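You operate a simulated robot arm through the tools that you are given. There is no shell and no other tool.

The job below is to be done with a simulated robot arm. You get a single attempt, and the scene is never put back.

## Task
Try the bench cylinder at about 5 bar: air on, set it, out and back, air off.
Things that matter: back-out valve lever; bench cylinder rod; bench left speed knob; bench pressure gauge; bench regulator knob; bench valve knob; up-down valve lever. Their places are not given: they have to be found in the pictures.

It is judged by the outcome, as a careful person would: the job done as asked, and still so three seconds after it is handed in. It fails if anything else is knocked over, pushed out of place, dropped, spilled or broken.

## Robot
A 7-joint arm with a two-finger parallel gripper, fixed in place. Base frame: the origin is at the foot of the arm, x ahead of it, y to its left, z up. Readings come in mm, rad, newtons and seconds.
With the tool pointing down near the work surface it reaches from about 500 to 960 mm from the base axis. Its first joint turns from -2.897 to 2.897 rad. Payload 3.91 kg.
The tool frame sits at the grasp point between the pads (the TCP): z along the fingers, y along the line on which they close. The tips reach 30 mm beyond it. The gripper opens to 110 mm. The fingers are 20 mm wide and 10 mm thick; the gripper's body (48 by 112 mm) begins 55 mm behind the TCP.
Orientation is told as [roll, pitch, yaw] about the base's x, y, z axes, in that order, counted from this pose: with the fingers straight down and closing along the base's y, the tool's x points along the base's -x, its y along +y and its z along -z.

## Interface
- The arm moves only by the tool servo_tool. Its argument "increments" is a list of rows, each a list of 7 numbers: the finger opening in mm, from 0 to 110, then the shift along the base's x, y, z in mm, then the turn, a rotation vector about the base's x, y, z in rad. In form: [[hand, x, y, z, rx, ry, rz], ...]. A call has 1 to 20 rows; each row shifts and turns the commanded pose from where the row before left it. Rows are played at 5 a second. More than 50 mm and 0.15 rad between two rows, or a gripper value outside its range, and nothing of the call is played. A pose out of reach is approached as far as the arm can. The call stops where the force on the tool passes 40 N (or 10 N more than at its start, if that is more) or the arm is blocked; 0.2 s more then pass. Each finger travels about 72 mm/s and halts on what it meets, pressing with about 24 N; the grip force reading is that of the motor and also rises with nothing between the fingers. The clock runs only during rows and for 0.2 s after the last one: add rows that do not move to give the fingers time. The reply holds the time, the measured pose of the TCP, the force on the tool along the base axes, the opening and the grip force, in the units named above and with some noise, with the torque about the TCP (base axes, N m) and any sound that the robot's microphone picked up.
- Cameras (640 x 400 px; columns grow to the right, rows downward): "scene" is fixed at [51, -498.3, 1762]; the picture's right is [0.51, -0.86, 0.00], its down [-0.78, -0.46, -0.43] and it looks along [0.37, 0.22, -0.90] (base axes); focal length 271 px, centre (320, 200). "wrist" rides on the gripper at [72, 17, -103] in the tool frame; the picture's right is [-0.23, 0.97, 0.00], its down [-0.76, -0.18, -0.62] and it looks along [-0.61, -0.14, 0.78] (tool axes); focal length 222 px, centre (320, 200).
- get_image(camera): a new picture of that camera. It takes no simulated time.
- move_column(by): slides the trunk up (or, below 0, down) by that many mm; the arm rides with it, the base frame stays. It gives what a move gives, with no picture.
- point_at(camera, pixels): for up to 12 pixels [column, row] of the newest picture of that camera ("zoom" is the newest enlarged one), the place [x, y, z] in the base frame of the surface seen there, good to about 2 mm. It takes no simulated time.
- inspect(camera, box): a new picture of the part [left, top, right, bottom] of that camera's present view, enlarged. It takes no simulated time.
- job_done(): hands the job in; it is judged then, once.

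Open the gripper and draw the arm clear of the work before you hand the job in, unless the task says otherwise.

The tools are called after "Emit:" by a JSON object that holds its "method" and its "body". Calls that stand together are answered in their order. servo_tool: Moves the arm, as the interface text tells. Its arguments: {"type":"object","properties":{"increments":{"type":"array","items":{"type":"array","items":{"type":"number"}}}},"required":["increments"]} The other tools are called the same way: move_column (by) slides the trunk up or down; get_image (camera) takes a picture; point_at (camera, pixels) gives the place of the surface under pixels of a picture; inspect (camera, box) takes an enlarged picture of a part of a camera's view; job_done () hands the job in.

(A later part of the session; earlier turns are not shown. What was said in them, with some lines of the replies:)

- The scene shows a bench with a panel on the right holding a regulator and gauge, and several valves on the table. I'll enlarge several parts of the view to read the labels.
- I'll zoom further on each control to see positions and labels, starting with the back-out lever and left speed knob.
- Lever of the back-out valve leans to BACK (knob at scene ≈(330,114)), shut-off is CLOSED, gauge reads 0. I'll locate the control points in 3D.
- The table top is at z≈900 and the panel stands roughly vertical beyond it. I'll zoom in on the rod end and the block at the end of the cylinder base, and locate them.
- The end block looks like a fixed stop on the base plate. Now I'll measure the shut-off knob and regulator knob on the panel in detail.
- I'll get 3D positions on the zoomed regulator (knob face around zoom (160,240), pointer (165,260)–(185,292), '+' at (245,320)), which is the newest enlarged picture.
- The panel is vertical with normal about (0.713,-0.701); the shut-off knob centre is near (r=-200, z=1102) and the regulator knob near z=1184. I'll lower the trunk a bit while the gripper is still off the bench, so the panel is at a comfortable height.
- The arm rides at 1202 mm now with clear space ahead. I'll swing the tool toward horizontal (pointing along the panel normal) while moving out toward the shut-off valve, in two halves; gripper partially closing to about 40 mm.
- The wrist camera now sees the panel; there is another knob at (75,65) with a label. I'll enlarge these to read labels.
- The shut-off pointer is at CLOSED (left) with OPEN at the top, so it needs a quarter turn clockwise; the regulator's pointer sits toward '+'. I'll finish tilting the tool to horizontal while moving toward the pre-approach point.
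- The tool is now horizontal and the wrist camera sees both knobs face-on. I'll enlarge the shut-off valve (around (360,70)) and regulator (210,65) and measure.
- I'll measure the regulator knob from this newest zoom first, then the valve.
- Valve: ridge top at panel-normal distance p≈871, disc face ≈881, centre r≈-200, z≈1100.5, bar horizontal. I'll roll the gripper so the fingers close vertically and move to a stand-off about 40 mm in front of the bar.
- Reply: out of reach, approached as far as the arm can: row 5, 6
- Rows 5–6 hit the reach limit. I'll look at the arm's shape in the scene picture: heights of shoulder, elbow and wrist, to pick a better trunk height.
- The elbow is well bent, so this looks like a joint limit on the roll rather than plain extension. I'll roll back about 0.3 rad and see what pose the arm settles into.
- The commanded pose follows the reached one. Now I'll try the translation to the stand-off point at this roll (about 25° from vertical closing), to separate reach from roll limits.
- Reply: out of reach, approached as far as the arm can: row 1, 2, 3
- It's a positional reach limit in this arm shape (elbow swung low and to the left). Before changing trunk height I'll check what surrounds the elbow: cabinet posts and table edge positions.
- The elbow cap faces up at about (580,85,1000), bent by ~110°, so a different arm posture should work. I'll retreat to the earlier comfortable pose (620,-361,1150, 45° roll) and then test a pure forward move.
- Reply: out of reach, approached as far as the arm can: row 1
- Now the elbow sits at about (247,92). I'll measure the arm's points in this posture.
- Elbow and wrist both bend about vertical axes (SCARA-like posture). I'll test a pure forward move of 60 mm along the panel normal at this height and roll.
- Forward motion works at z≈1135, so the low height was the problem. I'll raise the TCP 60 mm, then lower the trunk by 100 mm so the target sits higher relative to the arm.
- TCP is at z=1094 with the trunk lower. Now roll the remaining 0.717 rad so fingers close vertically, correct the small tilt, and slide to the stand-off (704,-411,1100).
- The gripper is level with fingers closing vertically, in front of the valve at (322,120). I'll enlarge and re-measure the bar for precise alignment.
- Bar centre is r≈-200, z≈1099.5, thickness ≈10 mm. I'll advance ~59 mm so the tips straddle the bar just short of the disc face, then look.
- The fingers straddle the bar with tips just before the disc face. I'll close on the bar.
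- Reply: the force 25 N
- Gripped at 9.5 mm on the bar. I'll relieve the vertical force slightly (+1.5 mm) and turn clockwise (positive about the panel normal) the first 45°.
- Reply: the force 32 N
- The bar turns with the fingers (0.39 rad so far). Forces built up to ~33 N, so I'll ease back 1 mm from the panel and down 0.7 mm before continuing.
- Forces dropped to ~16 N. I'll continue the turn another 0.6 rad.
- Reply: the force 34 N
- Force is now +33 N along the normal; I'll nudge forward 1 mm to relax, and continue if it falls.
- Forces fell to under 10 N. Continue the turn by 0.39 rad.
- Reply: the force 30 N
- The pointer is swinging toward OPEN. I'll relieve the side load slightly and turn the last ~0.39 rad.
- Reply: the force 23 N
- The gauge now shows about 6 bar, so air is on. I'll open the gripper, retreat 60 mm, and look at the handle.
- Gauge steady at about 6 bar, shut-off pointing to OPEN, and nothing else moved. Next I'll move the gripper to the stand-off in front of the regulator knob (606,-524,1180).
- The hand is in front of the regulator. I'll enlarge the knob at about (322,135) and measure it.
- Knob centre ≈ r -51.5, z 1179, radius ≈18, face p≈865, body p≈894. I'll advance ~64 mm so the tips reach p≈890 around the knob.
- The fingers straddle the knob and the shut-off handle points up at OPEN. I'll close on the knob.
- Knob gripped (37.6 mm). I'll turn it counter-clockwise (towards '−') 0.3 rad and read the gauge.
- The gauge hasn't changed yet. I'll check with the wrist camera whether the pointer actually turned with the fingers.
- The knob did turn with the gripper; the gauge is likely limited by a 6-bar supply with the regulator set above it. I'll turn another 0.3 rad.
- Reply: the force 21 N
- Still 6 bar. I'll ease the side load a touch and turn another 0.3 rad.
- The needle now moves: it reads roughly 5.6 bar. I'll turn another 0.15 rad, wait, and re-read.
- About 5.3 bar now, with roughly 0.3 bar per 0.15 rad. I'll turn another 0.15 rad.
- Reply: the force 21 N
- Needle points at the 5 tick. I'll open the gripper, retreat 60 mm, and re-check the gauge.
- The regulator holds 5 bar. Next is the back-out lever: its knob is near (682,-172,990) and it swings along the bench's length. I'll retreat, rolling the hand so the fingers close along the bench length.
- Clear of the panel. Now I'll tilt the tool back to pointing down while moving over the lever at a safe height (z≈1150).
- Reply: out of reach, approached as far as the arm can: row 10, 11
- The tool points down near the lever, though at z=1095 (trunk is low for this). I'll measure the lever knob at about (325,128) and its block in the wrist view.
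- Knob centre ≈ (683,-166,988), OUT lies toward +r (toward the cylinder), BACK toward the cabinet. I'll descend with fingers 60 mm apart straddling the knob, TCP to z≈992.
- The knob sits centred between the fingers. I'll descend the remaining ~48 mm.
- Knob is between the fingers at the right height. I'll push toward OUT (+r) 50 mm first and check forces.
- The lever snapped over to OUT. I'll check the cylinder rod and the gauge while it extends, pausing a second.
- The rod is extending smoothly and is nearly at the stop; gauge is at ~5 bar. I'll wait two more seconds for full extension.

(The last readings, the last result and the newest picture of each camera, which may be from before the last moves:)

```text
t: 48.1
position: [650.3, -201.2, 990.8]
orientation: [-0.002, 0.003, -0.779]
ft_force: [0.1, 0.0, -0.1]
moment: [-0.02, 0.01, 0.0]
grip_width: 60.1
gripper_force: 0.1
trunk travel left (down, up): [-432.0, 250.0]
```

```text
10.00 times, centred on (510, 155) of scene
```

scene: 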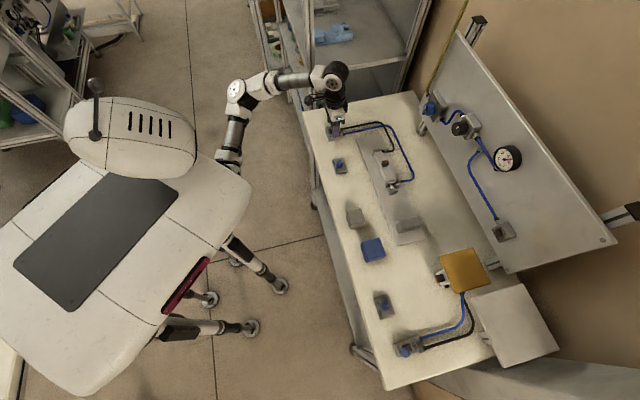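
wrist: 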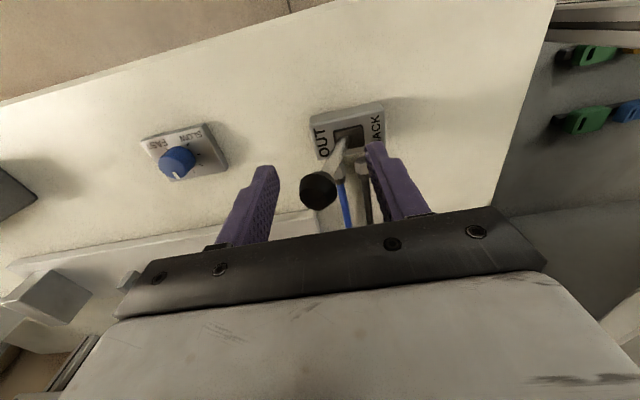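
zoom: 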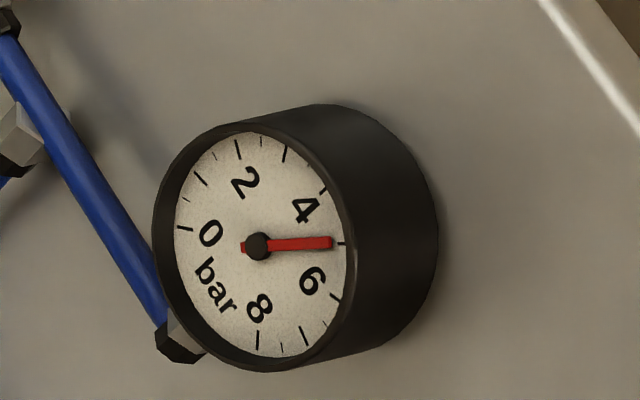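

The rod is fully out and the gauge still reads 5. Now I'll push the lever back to BACK by moving the hand 50 mm the other way.

Emit:
{"method": "servo_tool", "body": {"increments": [[60, 7, 7.1, 0, 0, 0, 0], [60, 7, 7.1, 0, 0, 0, 0], [60, 7, 7.1, 0, 0, 0, 0], [60, 7, 7.1, 0, 0, 0, 0], [60, 7, 7.1, 0, 0, 0, 0], [60, 0, 0, 0, 0, 0, 0]]}}

Emit:
{"method": "inspect", "body": {"camera": "wrist", "box": [230, 80, 430, 230]}}

Emit:
{"method": "inspect", "body": {"camera": "scene", "box": [364, 140, 436, 250]}}

```text
t: 49.5
position: [682.3, -165.1, 992.6]
orientation: [0.0, 0.0, -0.778]
ft_force: [-0.1, 0.3, 0.7]
moment: [-0.02, -0.01, 0.0]
grip_width: 60.1
gripper_force: 0.1
trunk travel left (down, up): [-432.0, 250.0]
```

```text
2.67 times, centred on (330, 155) of wrist
```

zoom: 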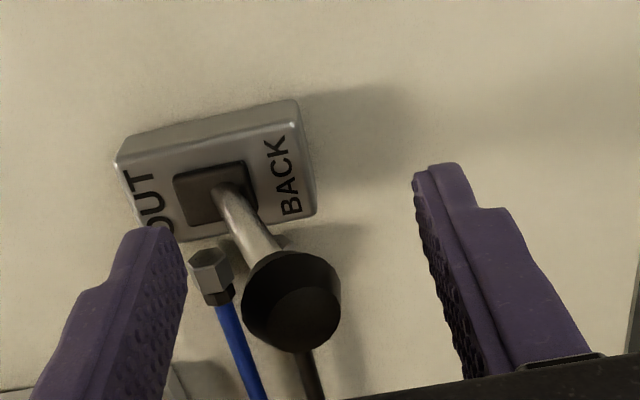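

```text
3.64 times, centred on (400, 195) of scene
```

zoom: 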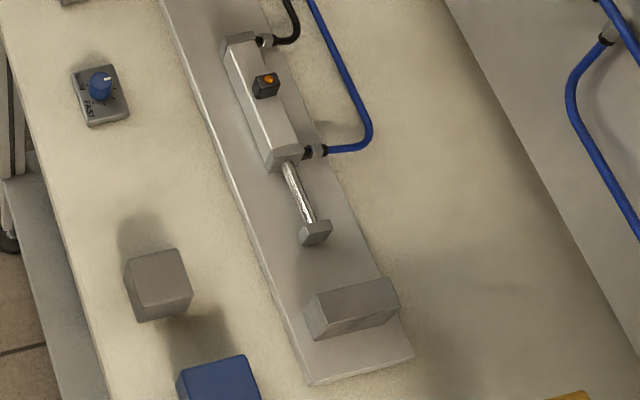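

Lever is over to BACK and the rod is retracting. I'll rise slowly off the lever (straight up) while it finishes, then verify.

Emit:
{"method": "servo_tool", "body": {"increments": [[60, 0, 0, 0, 0, 0, 0], [60, 0, 0, 0, 0, 0, 0], [60, 0, 0, 0, 0, 0, 0], [60, 0, 0, 12, 0, 0, 0], [60, 0, 0, 12, 0, 0, 0], [60, 0, 0, 12, 0, 0, 0], [60, 0, 0, 12, 0, 0, 0], [60, 0, 0, 12, 0, 0, 0], [60, 0, 0, 12, 0, 0, 0], [60, 0, 0, 12, 0, 0, 0], [60, 0, 0, 0, 0, 0, 0]]}}

Emit:
{"method": "inspect", "body": {"camera": "scene", "box": [364, 140, 436, 250]}}

Emit:
{"method": "inspect", "body": {"camera": "scene", "box": [490, 135, 530, 175]}}

Emit:
{"method": "get_image", "body": {"camera": "scene"}}

Emit:
{"method": "get_image", "body": {"camera": "wrist"}}

```text
t: 51.9
position: [685.2, -165.0, 1078.8]
orientation: [-0.002, 0.003, -0.778]
ft_force: [0.7, -0.3, 0.9]
moment: [0.03, 0.01, 0.03]
grip_width: 59.8
gripper_force: 0.2
trunk travel left (down, up): [-432.0, 250.0]
```

```text
3.64 times, centred on (400, 195) of scene
```

zoom: 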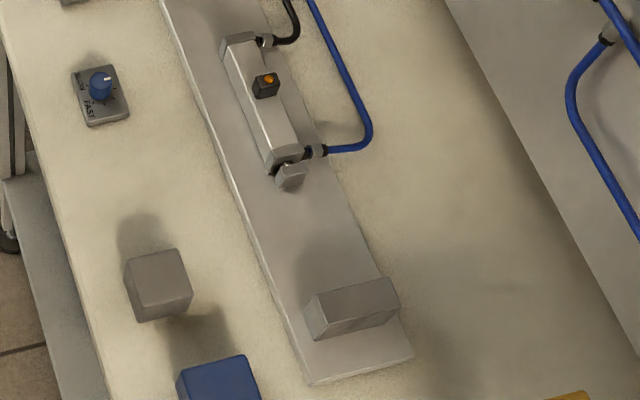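

```text
10.00 times, centred on (510, 155) of scene
```

zoom: 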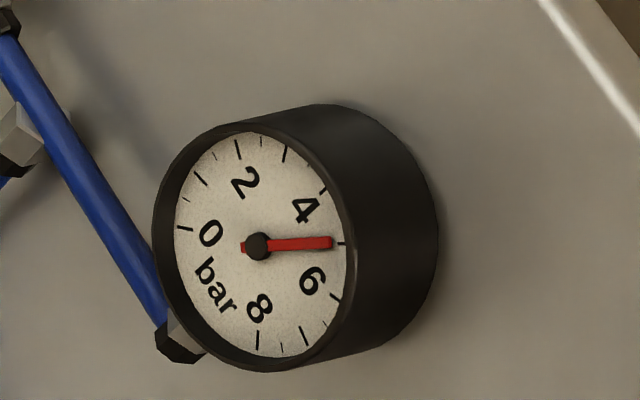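

```text
taken
```

scene: 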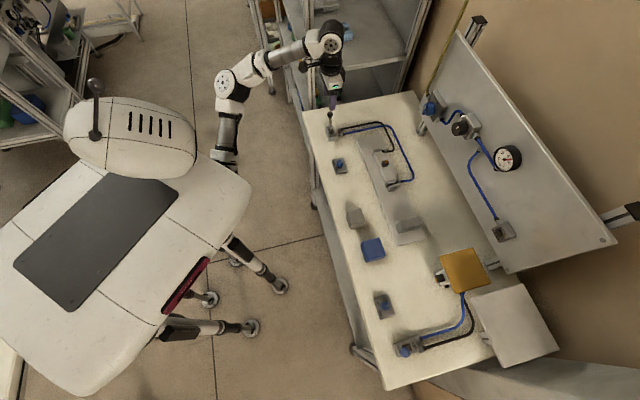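

```text
taken
```

wrist: 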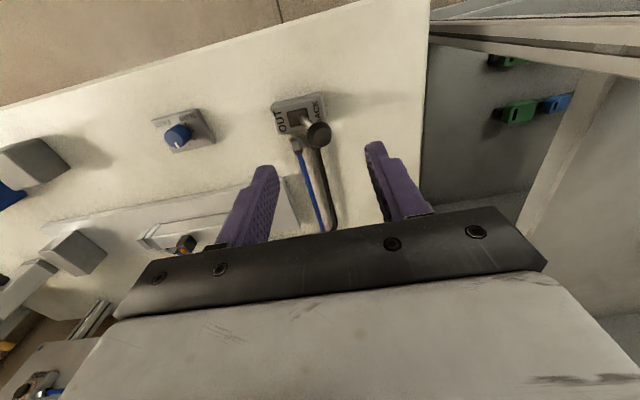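

The rod is fully back and the gauge reads 5. I'll confirm the lever knob is back at its original place (knob at wrist (318,135)).

Emit:
{"method": "inspect", "body": {"camera": "wrist", "box": [260, 75, 372, 165]}}

Emit:
{"method": "point_at", "body": {"camera": "wrist", "pixels": [[318, 135], [314, 132], [326, 133], [318, 142], [308, 125]]}}

```text
4.44 times, centred on (316, 120) of wrist
```

zoom: 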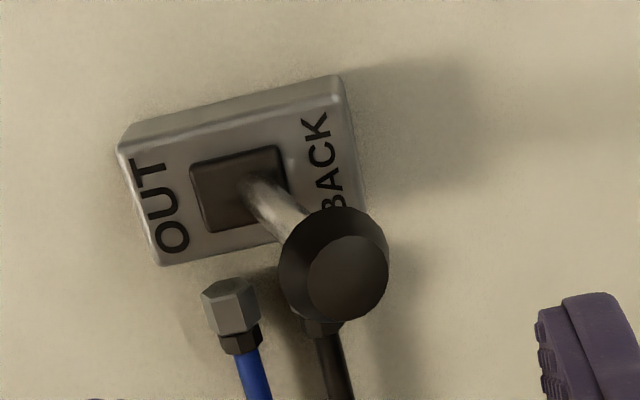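

```text
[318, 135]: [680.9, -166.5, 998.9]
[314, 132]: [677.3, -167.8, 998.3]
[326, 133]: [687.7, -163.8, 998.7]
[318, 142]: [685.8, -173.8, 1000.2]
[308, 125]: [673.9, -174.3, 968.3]
```

Lever is fully at BACK. Now to close the air: I'll reverse the earlier path, tilting the tool back to horizontal while moving away from the lever and up.

Emit:
{"method": "servo_tool", "body": {"increments": [[50, -12, -11, 3, -0.1001, -0.1019, 0], [50, -12, -11, 3, -0.1001, -0.1019, 0], [50, -12, -11, 3, -0.1001, -0.1019, 0], [50, -12, -11, 3, -0.1001, -0.1019, 0], [50, -12, -11, 5, -0.1001, -0.1019, 0], [50, -9, -10, 14, -0.1001, -0.1019, 0], [50, -9, -10, 14, -0.1001, -0.1019, 0], [50, -9, -10, 14, -0.1001, -0.1019, 0], [50, -9, -10, 14, -0.1001, -0.1019, 0], [50, -9, -10, 14, -0.1001, -0.1019, 0], [50, -9, -10, 14, -0.1001, -0.1019, 0], [50, 0, 0, 0, 0, 0, 0]]}}

Emit:
{"method": "get_image", "body": {"camera": "scene"}}

Emit:
{"method": "get_image", "body": {"camera": "wrist"}}

```text
t: 54.5
position: [569.1, -283.6, 1178.5]
orientation: [2.024, -1.569, -2.804]
ft_force: [-0.3, 0.4, 0.0]
moment: [-0.04, 0.02, 0.02]
grip_width: 49.9
gripper_force: 0.2
trunk travel left (down, up): [-432.0, 250.0]
```

```text
taken
```

scene: 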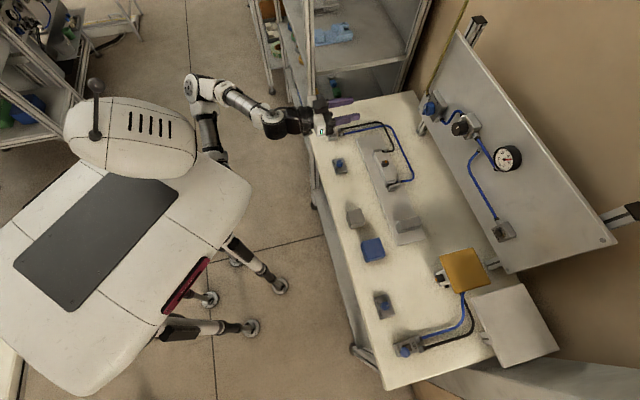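

```text
taken
```

wrist: 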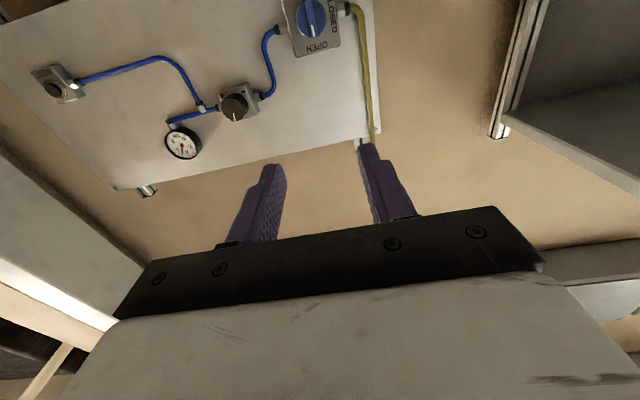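

The tool is horizontal again. I'll move to the stand-off in front of the shut-off handle (704,-410,1099).

Emit:
{"method": "servo_tool", "body": {"increments": [[50, 13.4, -12.6, -8, 0, 0, 0], [50, 13.4, -12.6, -8, 0, 0, 0], [50, 13.4, -12.6, -8, 0, 0, 0], [50, 13.4, -12.6, -8, 0, 0, 0], [50, 13.4, -12.6, -8, 0, 0, 0], [50, 13.4, -12.6, -8, 0, 0, 0], [50, 13.4, -12.6, -8, 0, 0, 0], [50, 13.4, -12.6, -8, 0, 0, 0], [50, 13.4, -12.6, -8, 0, 0, 0], [50, 13.4, -12.6, -8, 0, 0, 0], [50, 0, 0, 0, 0, 0, 0]]}}

Emit:
{"method": "get_image", "body": {"camera": "wrist"}}

Emit:
{"method": "inspect", "body": {"camera": "wrist", "box": [264, 60, 376, 165]}}

Emit:
{"method": "point_at", "body": {"camera": "zoom", "pixels": [[310, 175], [318, 205], [326, 240], [334, 275], [295, 215], [345, 215], [260, 225], [385, 225], [330, 120], [300, 260], [360, 260], [340, 310]]}}

```text
t: 56.9
position: [707.0, -406.8, 1100.4]
orientation: [1.461, -1.567, -2.239]
ft_force: [-0.3, -0.1, -0.3]
moment: [-0.03, 0.02, -0.04]
grip_width: 50.3
gripper_force: 0.1
trunk travel left (down, up): [-432.0, 250.0]
```

```text
taken
```

wrist: 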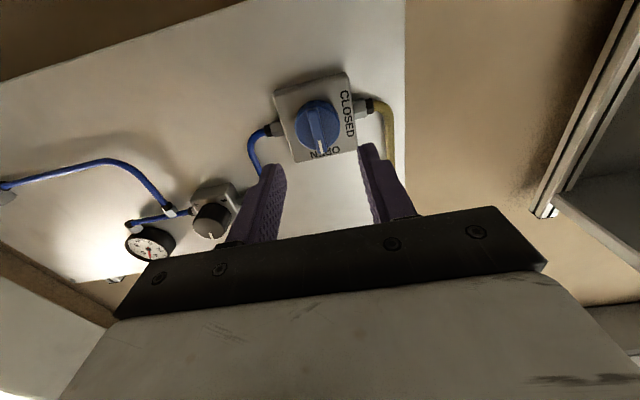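

```text
3.81 times, centred on (320, 112) of wrist
```

zoom: 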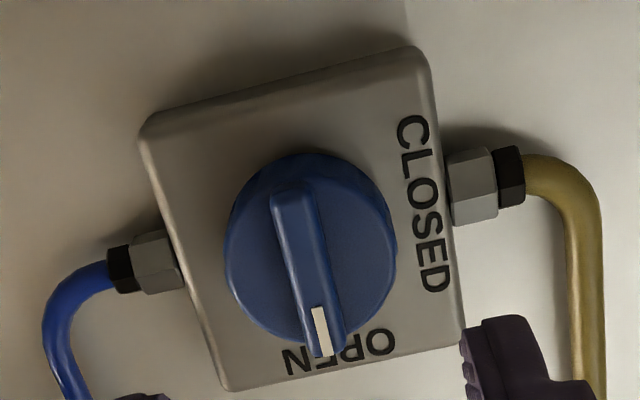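

```text
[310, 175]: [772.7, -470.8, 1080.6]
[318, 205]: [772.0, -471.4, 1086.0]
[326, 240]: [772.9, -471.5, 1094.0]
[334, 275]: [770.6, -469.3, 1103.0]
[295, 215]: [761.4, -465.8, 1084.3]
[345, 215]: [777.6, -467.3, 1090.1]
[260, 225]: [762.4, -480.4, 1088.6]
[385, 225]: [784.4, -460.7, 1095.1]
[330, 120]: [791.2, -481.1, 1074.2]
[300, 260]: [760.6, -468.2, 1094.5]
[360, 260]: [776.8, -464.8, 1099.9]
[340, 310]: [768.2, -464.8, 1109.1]
```

The handle points straight up at OPEN. I'll align (5 mm sideways) and advance ~60 mm to straddle the bar, fingers closing horizontally this time.

Emit:
{"method": "servo_tool", "body": {"increments": [[44, -3.5, -3.6, -1.5, 0, 0, 0], [44, 8.5, -8.3, 0, 0, 0, 0], [44, 8.5, -8.3, 0, 0, 0, 0], [44, 8.5, -8.4, 0, 0, 0, 0], [44, 8.5, -8.4, 0, 0, 0, 0], [44, 8.5, -8.4, 0, 0, 0, 0], [44, 0, 0, 0, 0, 0, 0]]}}

Emit:
{"method": "inspect", "body": {"camera": "wrist", "box": [220, 80, 420, 220]}}

Emit:
{"method": "inspect", "body": {"camera": "scene", "box": [384, 70, 464, 130]}}

```text
t: 58.5
position: [741.4, -452.7, 1095.0]
orientation: [1.43, -1.567, -2.209]
ft_force: [-0.6, 0.0, -0.3]
moment: [0.0, -0.03, 0.0]
grip_width: 43.9
gripper_force: 0.0
trunk travel left (down, up): [-432.0, 250.0]
```

```text
2.86 times, centred on (320, 150) of wrist
```

zoom: 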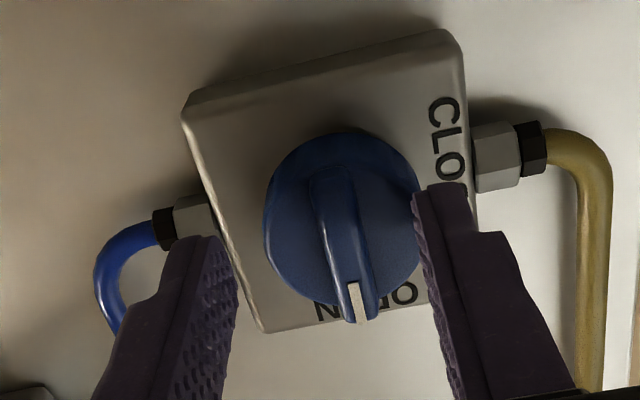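

```text
6.67 times, centred on (424, 100) of scene
```

zoom: 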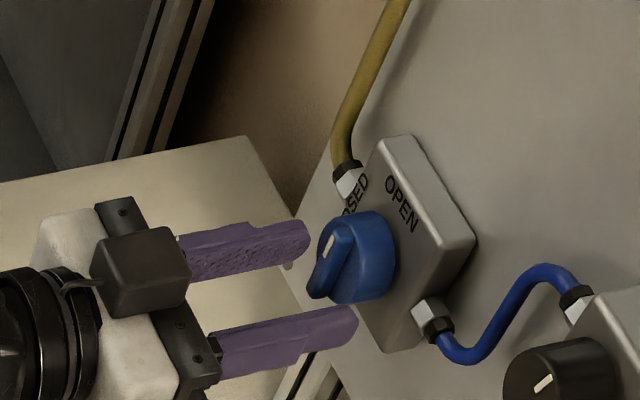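

The gripper sits ~4 mm to the right of and ~3 mm below the bar's centre and a bit short. I'll correct by that amount before closing.

Emit:
{"method": "servo_tool", "body": {"increments": [[44, 3.2, 3.2, 3, 0, 0, 0], [44, 2.1, -2.1, 0, 0, 0, 0], [44, 0, 0, 0, 0, 0, 0]]}}

Emit:
{"method": "inspect", "body": {"camera": "wrist", "box": [220, 80, 420, 220]}}

```text
t: 59.3
position: [748.5, -451.5, 1098.0]
orientation: [1.447, -1.566, -2.226]
ft_force: [-0.3, 0.7, 0.4]
moment: [-0.01, 0.03, -0.01]
grip_width: 44.3
gripper_force: 0.0
trunk travel left (down, up): [-432.0, 250.0]
```

```text
2.86 times, centred on (320, 150) of wrist
```

zoom: 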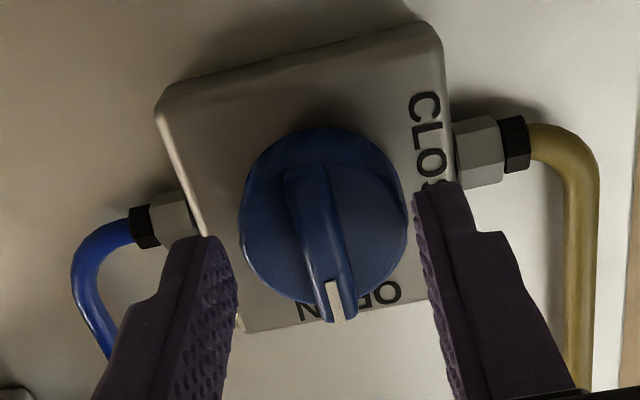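

Now centred on the bar. I'll close the gripper on it.

Emit:
{"method": "servo_tool", "body": {"increments": [[0, 0, 0, 0, 0, 0, 0], [0, 0, 0, 0, 0, 0, 0], [0, 0, 0, 0, 0, 0, 0], [0, 0, 0, 0, 0, 0, 0]]}}

Emit:
{"method": "inspect", "body": {"camera": "wrist", "box": [220, 80, 420, 220]}}

```text
t: 60.3
position: [747.8, -452.2, 1097.8]
orientation: [1.469, -1.57, -2.248]
ft_force: [3.0, 0.9, 0.5]
moment: [0.09, 0.13, -0.06]
grip_width: 10.1
gripper_force: 45.2
trunk travel left (down, up): [-432.0, 250.0]
```

```text
2.86 times, centred on (320, 150) of wrist
```

zoom: 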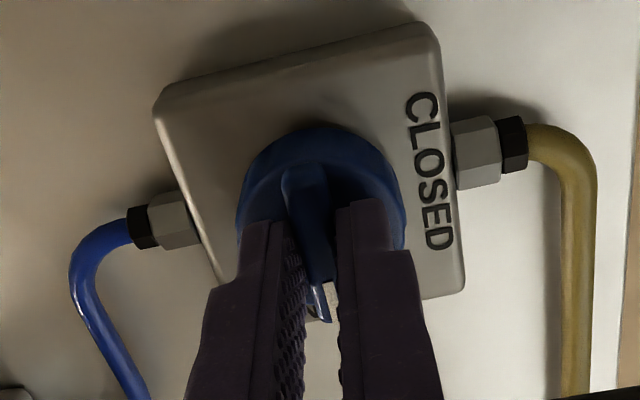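

Gripped cleanly (10.1 mm, small forces). I'll turn counter-clockwise toward CLOSED by 0.4 rad and check forces.

Emit:
{"method": "servo_tool", "body": {"increments": [[0, 0, 0, 0, -0.07, 0.0688, 0], [0, 0, 0, 0, -0.07, 0.0688, 0], [0, 0, 0, 0, -0.07, 0.0688, 0], [0, 0, 0, 0, -0.07, 0.0688, 0], [0, 0, 0, 0, 0, 0, 0]]}}

```text
t: 61.5
position: [747.8, -451.5, 1098.9]
orientation: [-1.571, -1.181, 0.792]
ft_force: [-7.0, 7.8, -6.0]
moment: [0.4, 0.41, -0.26]
grip_width: 9.9
gripper_force: 45.2
trunk travel left (down, up): [-432.0, 250.0]
```

Forces are about 12 N. Continue another 0.39 rad.

Emit:
{"method": "servo_tool", "body": {"increments": [[0, -0.2, 0.2, -0.2, -0.07, 0.0688, 0], [0, 0, 0, 0, -0.07, 0.0688, 0], [0, 0, 0, 0, -0.07, 0.0688, 0], [0, 0, 0, 0, -0.07, 0.0688, 0], [0, 0, 0, 0, 0, 0, 0]]}}

```text
t: 62.7
position: [747.4, -451.9, 1099.4]
orientation: [-1.571, -0.788, 0.793]
ft_force: [5.7, -16.1, 6.4]
moment: [0.36, 0.38, -1.0]
grip_width: 9.7
gripper_force: 45.4
trunk travel left (down, up): [-432.0, 250.0]
```

Still under 20 N. Continue another 0.39 rad.

Emit:
{"method": "servo_tool", "body": {"increments": [[0, 0.2, -0.3, 0.1, -0.07, 0.0688, 0], [0, 0, 0, 0, -0.07, 0.0688, 0], [0, 0, 0, 0, -0.07, 0.0688, 0], [0, 0, 0, 0, -0.07, 0.0688, 0], [0, 0, 0, 0, 0, 0, 0]]}}

```text
t: 63.9
position: [746.7, -452.5, 1099.1]
orientation: [-1.573, -0.397, 0.793]
ft_force: [0.8, -11.8, 4.0]
moment: [0.25, 0.25, -1.29]
grip_width: 10.1
gripper_force: 44.8
trunk travel left (down, up): [-432.0, 250.0]
```

Good so far; the last ~0.4 rad brings the bar to horizontal (CLOSED).

Emit:
{"method": "servo_tool", "body": {"increments": [[0, 0, 0, 0, -0.07, 0.0688, 0], [0, 0, 0, 0, -0.07, 0.0688, 0], [0, 0, 0, 0, -0.07, 0.0688, 0], [0, 0, 0, 0, -0.07, 0.0688, 0], [0, 0, 0, 0, -0.014, 0.0138, 0], [0, 0, 0, 0, 0, 0, 0]]}}

Emit:
{"method": "inspect", "body": {"camera": "wrist", "box": [220, 80, 420, 220]}}

Emit:
{"method": "inspect", "body": {"camera": "scene", "box": [490, 135, 530, 175]}}

```text
t: 65.3
position: [748.4, -450.6, 1099.7]
orientation: [-1.572, 0.014, 0.793]
ft_force: [2.7, -23.0, 10.4]
moment: [-0.12, -0.22, 0.68]
grip_width: 9.3
gripper_force: 45.2
trunk travel left (down, up): [-432.0, 250.0]
```

```text
2.86 times, centred on (320, 150) of wrist
```

zoom: 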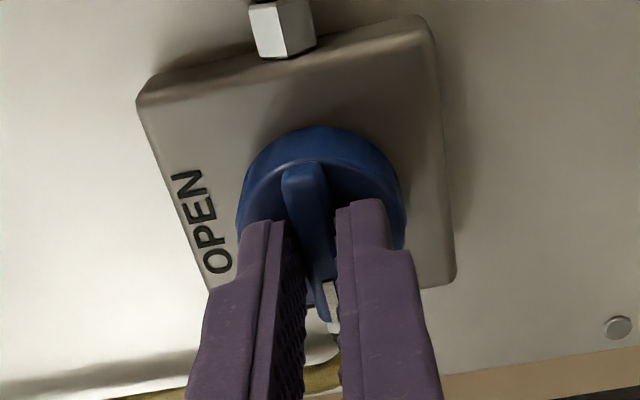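

```text
10.00 times, centred on (510, 155) of scene
```

zoom: 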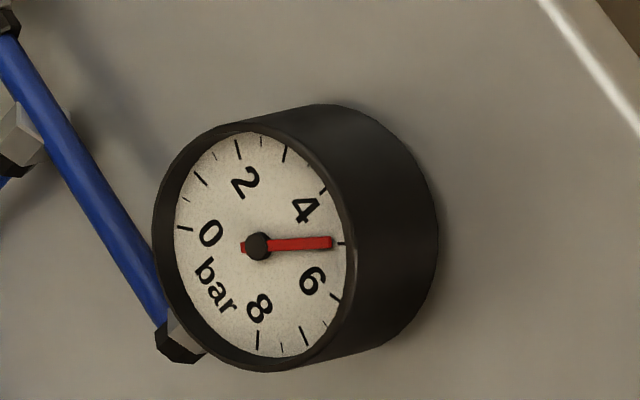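

The bar is horizontal at CLOSED. I'll open the fingers, retreat, and check the handle and gauge.

Emit:
{"method": "servo_tool", "body": {"increments": [[44, 0, 0, 0, 0, 0, 0], [44, 0, 0, 0, 0, 0, 0], [44, -10.7, 10.5, 0, 0, 0, 0], [44, -10.7, 10.5, 0, 0, 0, 0], [44, -10.7, 10.5, 0, 0, 0, 0], [44, -10.7, 10.5, 0, 0, 0, 0], [44, -10.7, 10.5, 0, 0, 0, 0], [44, 0, 0, 0, 0, 0, 0]]}}

Emit:
{"method": "get_image", "body": {"camera": "wrist"}}

Emit:
{"method": "inspect", "body": {"camera": "wrist", "box": [264, 60, 376, 165]}}

Emit:
{"method": "inspect", "body": {"camera": "scene", "box": [410, 80, 538, 180]}}

Emit:
{"method": "get_image", "body": {"camera": "scene"}}

```text
t: 67.1
position: [695.5, -398.5, 1099.7]
orientation: [-1.573, 0.016, 0.794]
ft_force: [-0.3, 0.2, 0.9]
moment: [0.02, 0.03, 0.02]
grip_width: 44.1
gripper_force: 0.1
trunk travel left (down, up): [-432.0, 250.0]
```

```text
taken
```

wrist: 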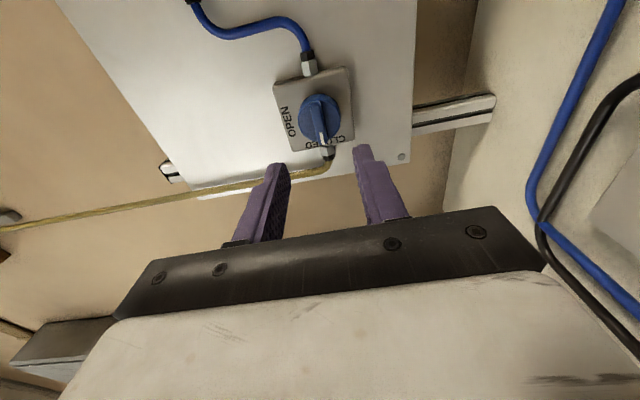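

```text
3.81 times, centred on (320, 112) of wrist
```

zoom: 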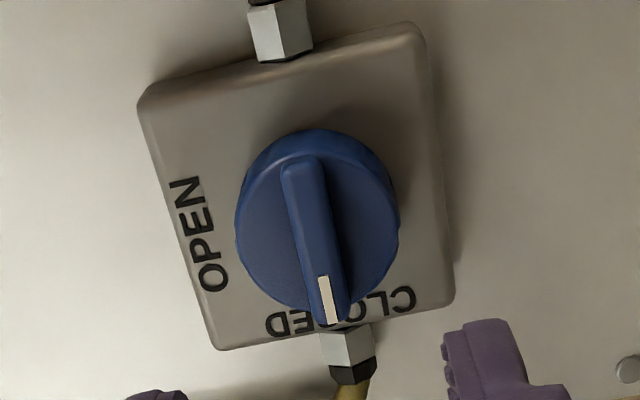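

```text
4.00 times, centred on (474, 130) of scene
```

zoom: 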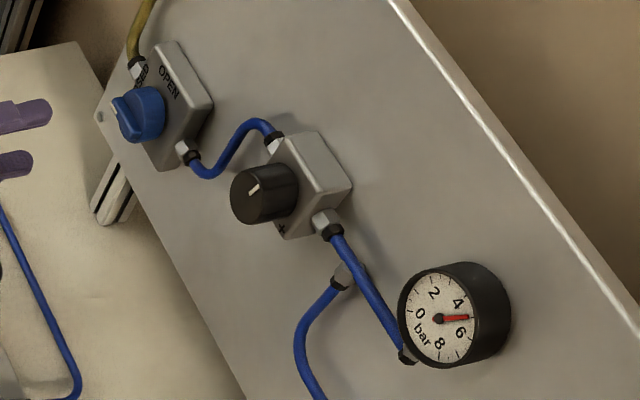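

```text
taken
```

scene: 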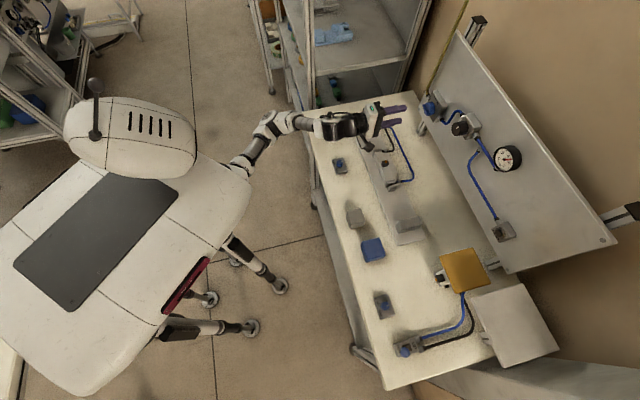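

The shut-off points to CLOSED, rod is back, lever at BACK; the gauge holds the trapped ~5 bar as expected with nothing bleeding it. I'll draw the arm clear of the bench, first straight back and up.

Emit:
{"method": "servo_tool", "body": {"increments": [[60, -18, 18, 12, 0, 0, 0], [60, -18, 18, 12, 0, 0, 0], [60, -18, 18, 12, 0, 0, 0], [60, -18, 18, 12, 0, 0, 0], [60, -18, 18, 12, 0, 0, 0], [60, -15, 5, 5, 0.0935, -0.0919, 0], [60, -15, 5, 5, 0.0935, -0.0919, 0], [60, -15, 5, 5, 0.0935, -0.0919, 0], [60, -15, 5, 5, 0.0935, -0.0919, 0], [60, -15, 5, 5, 0.0935, -0.0919, 0], [60, -15, 5, 5, 0.0935, -0.0919, 0], [60, 0, 0, 0, 0, 0, 0]]}}

Emit:
{"method": "get_image", "body": {"camera": "scene"}}

```text
t: 69.7
position: [513.2, -279.1, 1189.3]
orientation: [-1.572, -0.773, 0.796]
ft_force: [-0.1, 0.8, 0.8]
moment: [0.02, -0.01, 0.02]
grip_width: 59.9
gripper_force: 0.1
trunk travel left (down, up): [-432.0, 250.0]
```

```text
taken
```

scene: 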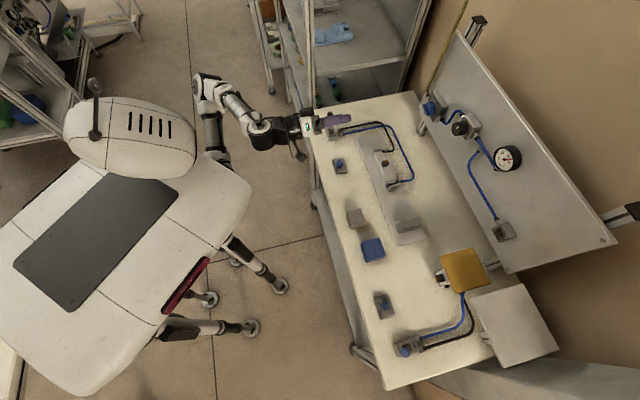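

The hand is nearly off the bench. I'll tilt the tool back to pointing down while withdrawing to the parking area near the start, opening the gripper fully.

Emit:
{"method": "servo_tool", "body": {"increments": [[110, -14, 0, 1, 0.0918, 0.0934, 0], [110, -14, 0, 1, 0.0918, 0.0934, 0], [110, -14, 0, 1, 0.0918, 0.0934, 0], [110, -14, 0, 1, 0.0918, 0.0934, 0], [110, -14, 0, 1, 0.0918, 0.0934, 0], [110, -14, 0, 1, 0.0918, 0.0934, 0], [110, -14, 0, 1, 0.0918, 0.0934, 0], [110, -14, 0, 1, 0.0918, 0.0934, 0], [110, -14, 0, 1, 0.0918, 0.0934, 0], [110, -14, 0, 1, 0.0918, 0.0934, 0], [110, -14, 0, 1, 0.0918, 0.0934, 0], [110, -14, 0, 1, 0.0918, 0.0934, 0], [110, 0, 0, 0, 0, 0, 0]]}}

Emit:
{"method": "get_image", "body": {"camera": "scene"}}

Emit:
{"method": "get_image", "body": {"camera": "wrist"}}

Emit:
{"method": "inspect", "body": {"camera": "scene", "box": [410, 80, 538, 180]}}

Emit:
{"method": "inspect", "body": {"camera": "scene", "box": [300, 90, 460, 200]}}

Emit:
{"method": "inspect", "body": {"camera": "scene", "box": [350, 240, 570, 378]}}

```text
t: 72.5
position: [370.7, -267.4, 1111.9]
orientation: [-0.006, 0.003, 0.021]
ft_force: [0.5, -0.3, -0.2]
moment: [0.03, -0.03, -0.04]
grip_width: 109.9
gripper_force: 0.0
out of reach, approached as far as the arm can: row 8, 9, 10, 11, 12
trunk travel left (down, up): [-432.0, 250.0]
```

```text
taken
```

scene: 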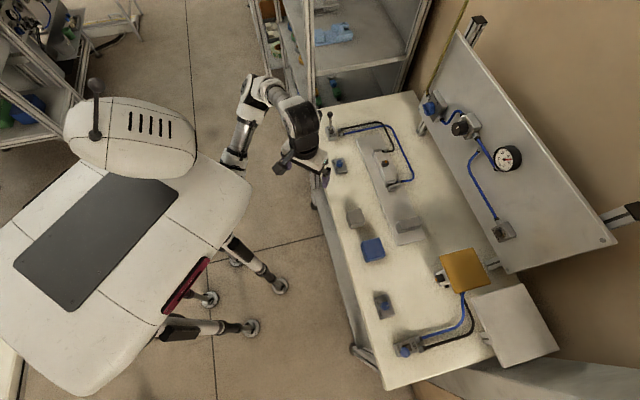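

```text
taken
```

wrist: 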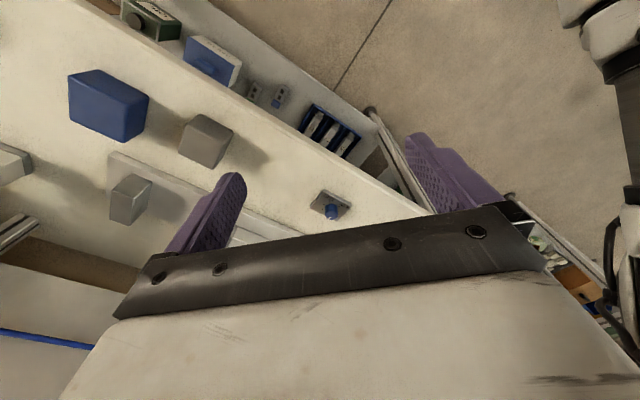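

```text
4.00 times, centred on (474, 130) of scene
```

zoom: 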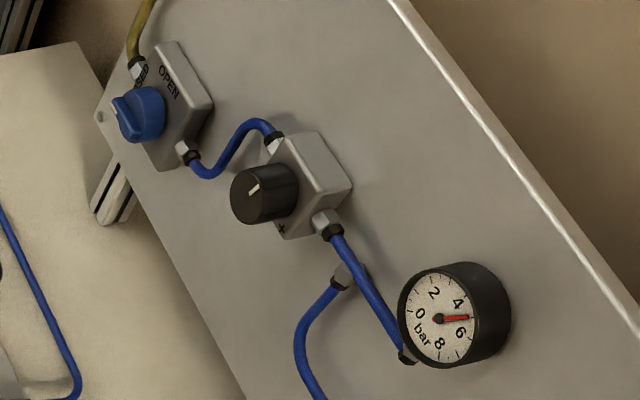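

```text
3.64 times, centred on (380, 145) of scene
```

zoom: 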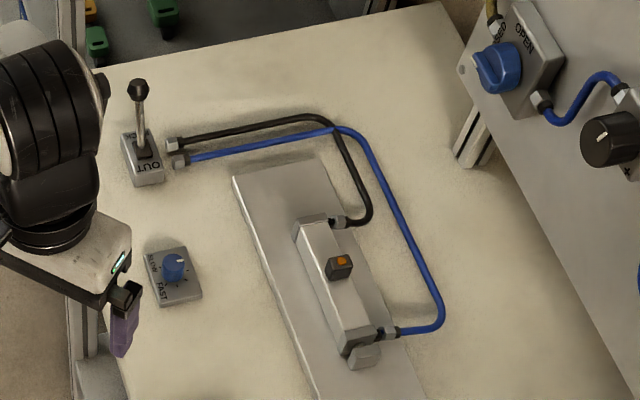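

```text
2.90 times, centred on (460, 309) of scene
```

zoom: 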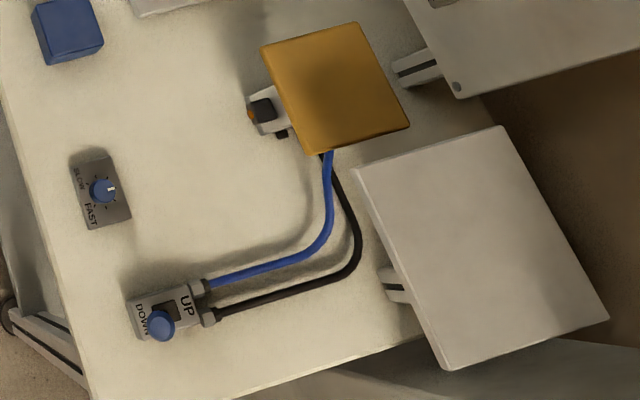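

Final check of the pictures: shut-off at CLOSED, regulator holding its 5‑bar setting, lever at BACK, rod fully retracted, speed knobs and the up-down lever untouched, blocks in place. The arm is clear of the bench with the gripper open, so I hand the job in.

Emit:
{"method": "job_done", "body": {}}

```text
The job is handed in.
```

The bench cylinder has been tried at about 5 bar. It went fully out and fully back, and the air is off again.

- **Air on:** I turned the shut-off from CLOSED to OPEN, and the gauge came up to about 6 bar.
- **Pressure set:** I turned the regulator down until the gauge sat on the 5 mark. It stayed there through both strokes.
- **Out and back:** I moved the back-out lever to OUT and the rod extended until it stopped, just short of the end block. I then moved the lever to BACK and the rod retracted completely.
- **Air off:** I turned the shut-off back to CLOSED.

The gauge still read about 5 bar when I finished, because closing the shut-off leaves air in the lines past it. You didn't ask for venting, so I did not press the VENT button on the panel. Vent it before anyone works on the hoses.

The up-down lever, both speed knobs and the loose blocks look unchanged in the last pictures. The arm is parked clear of the bench with the gripper open.
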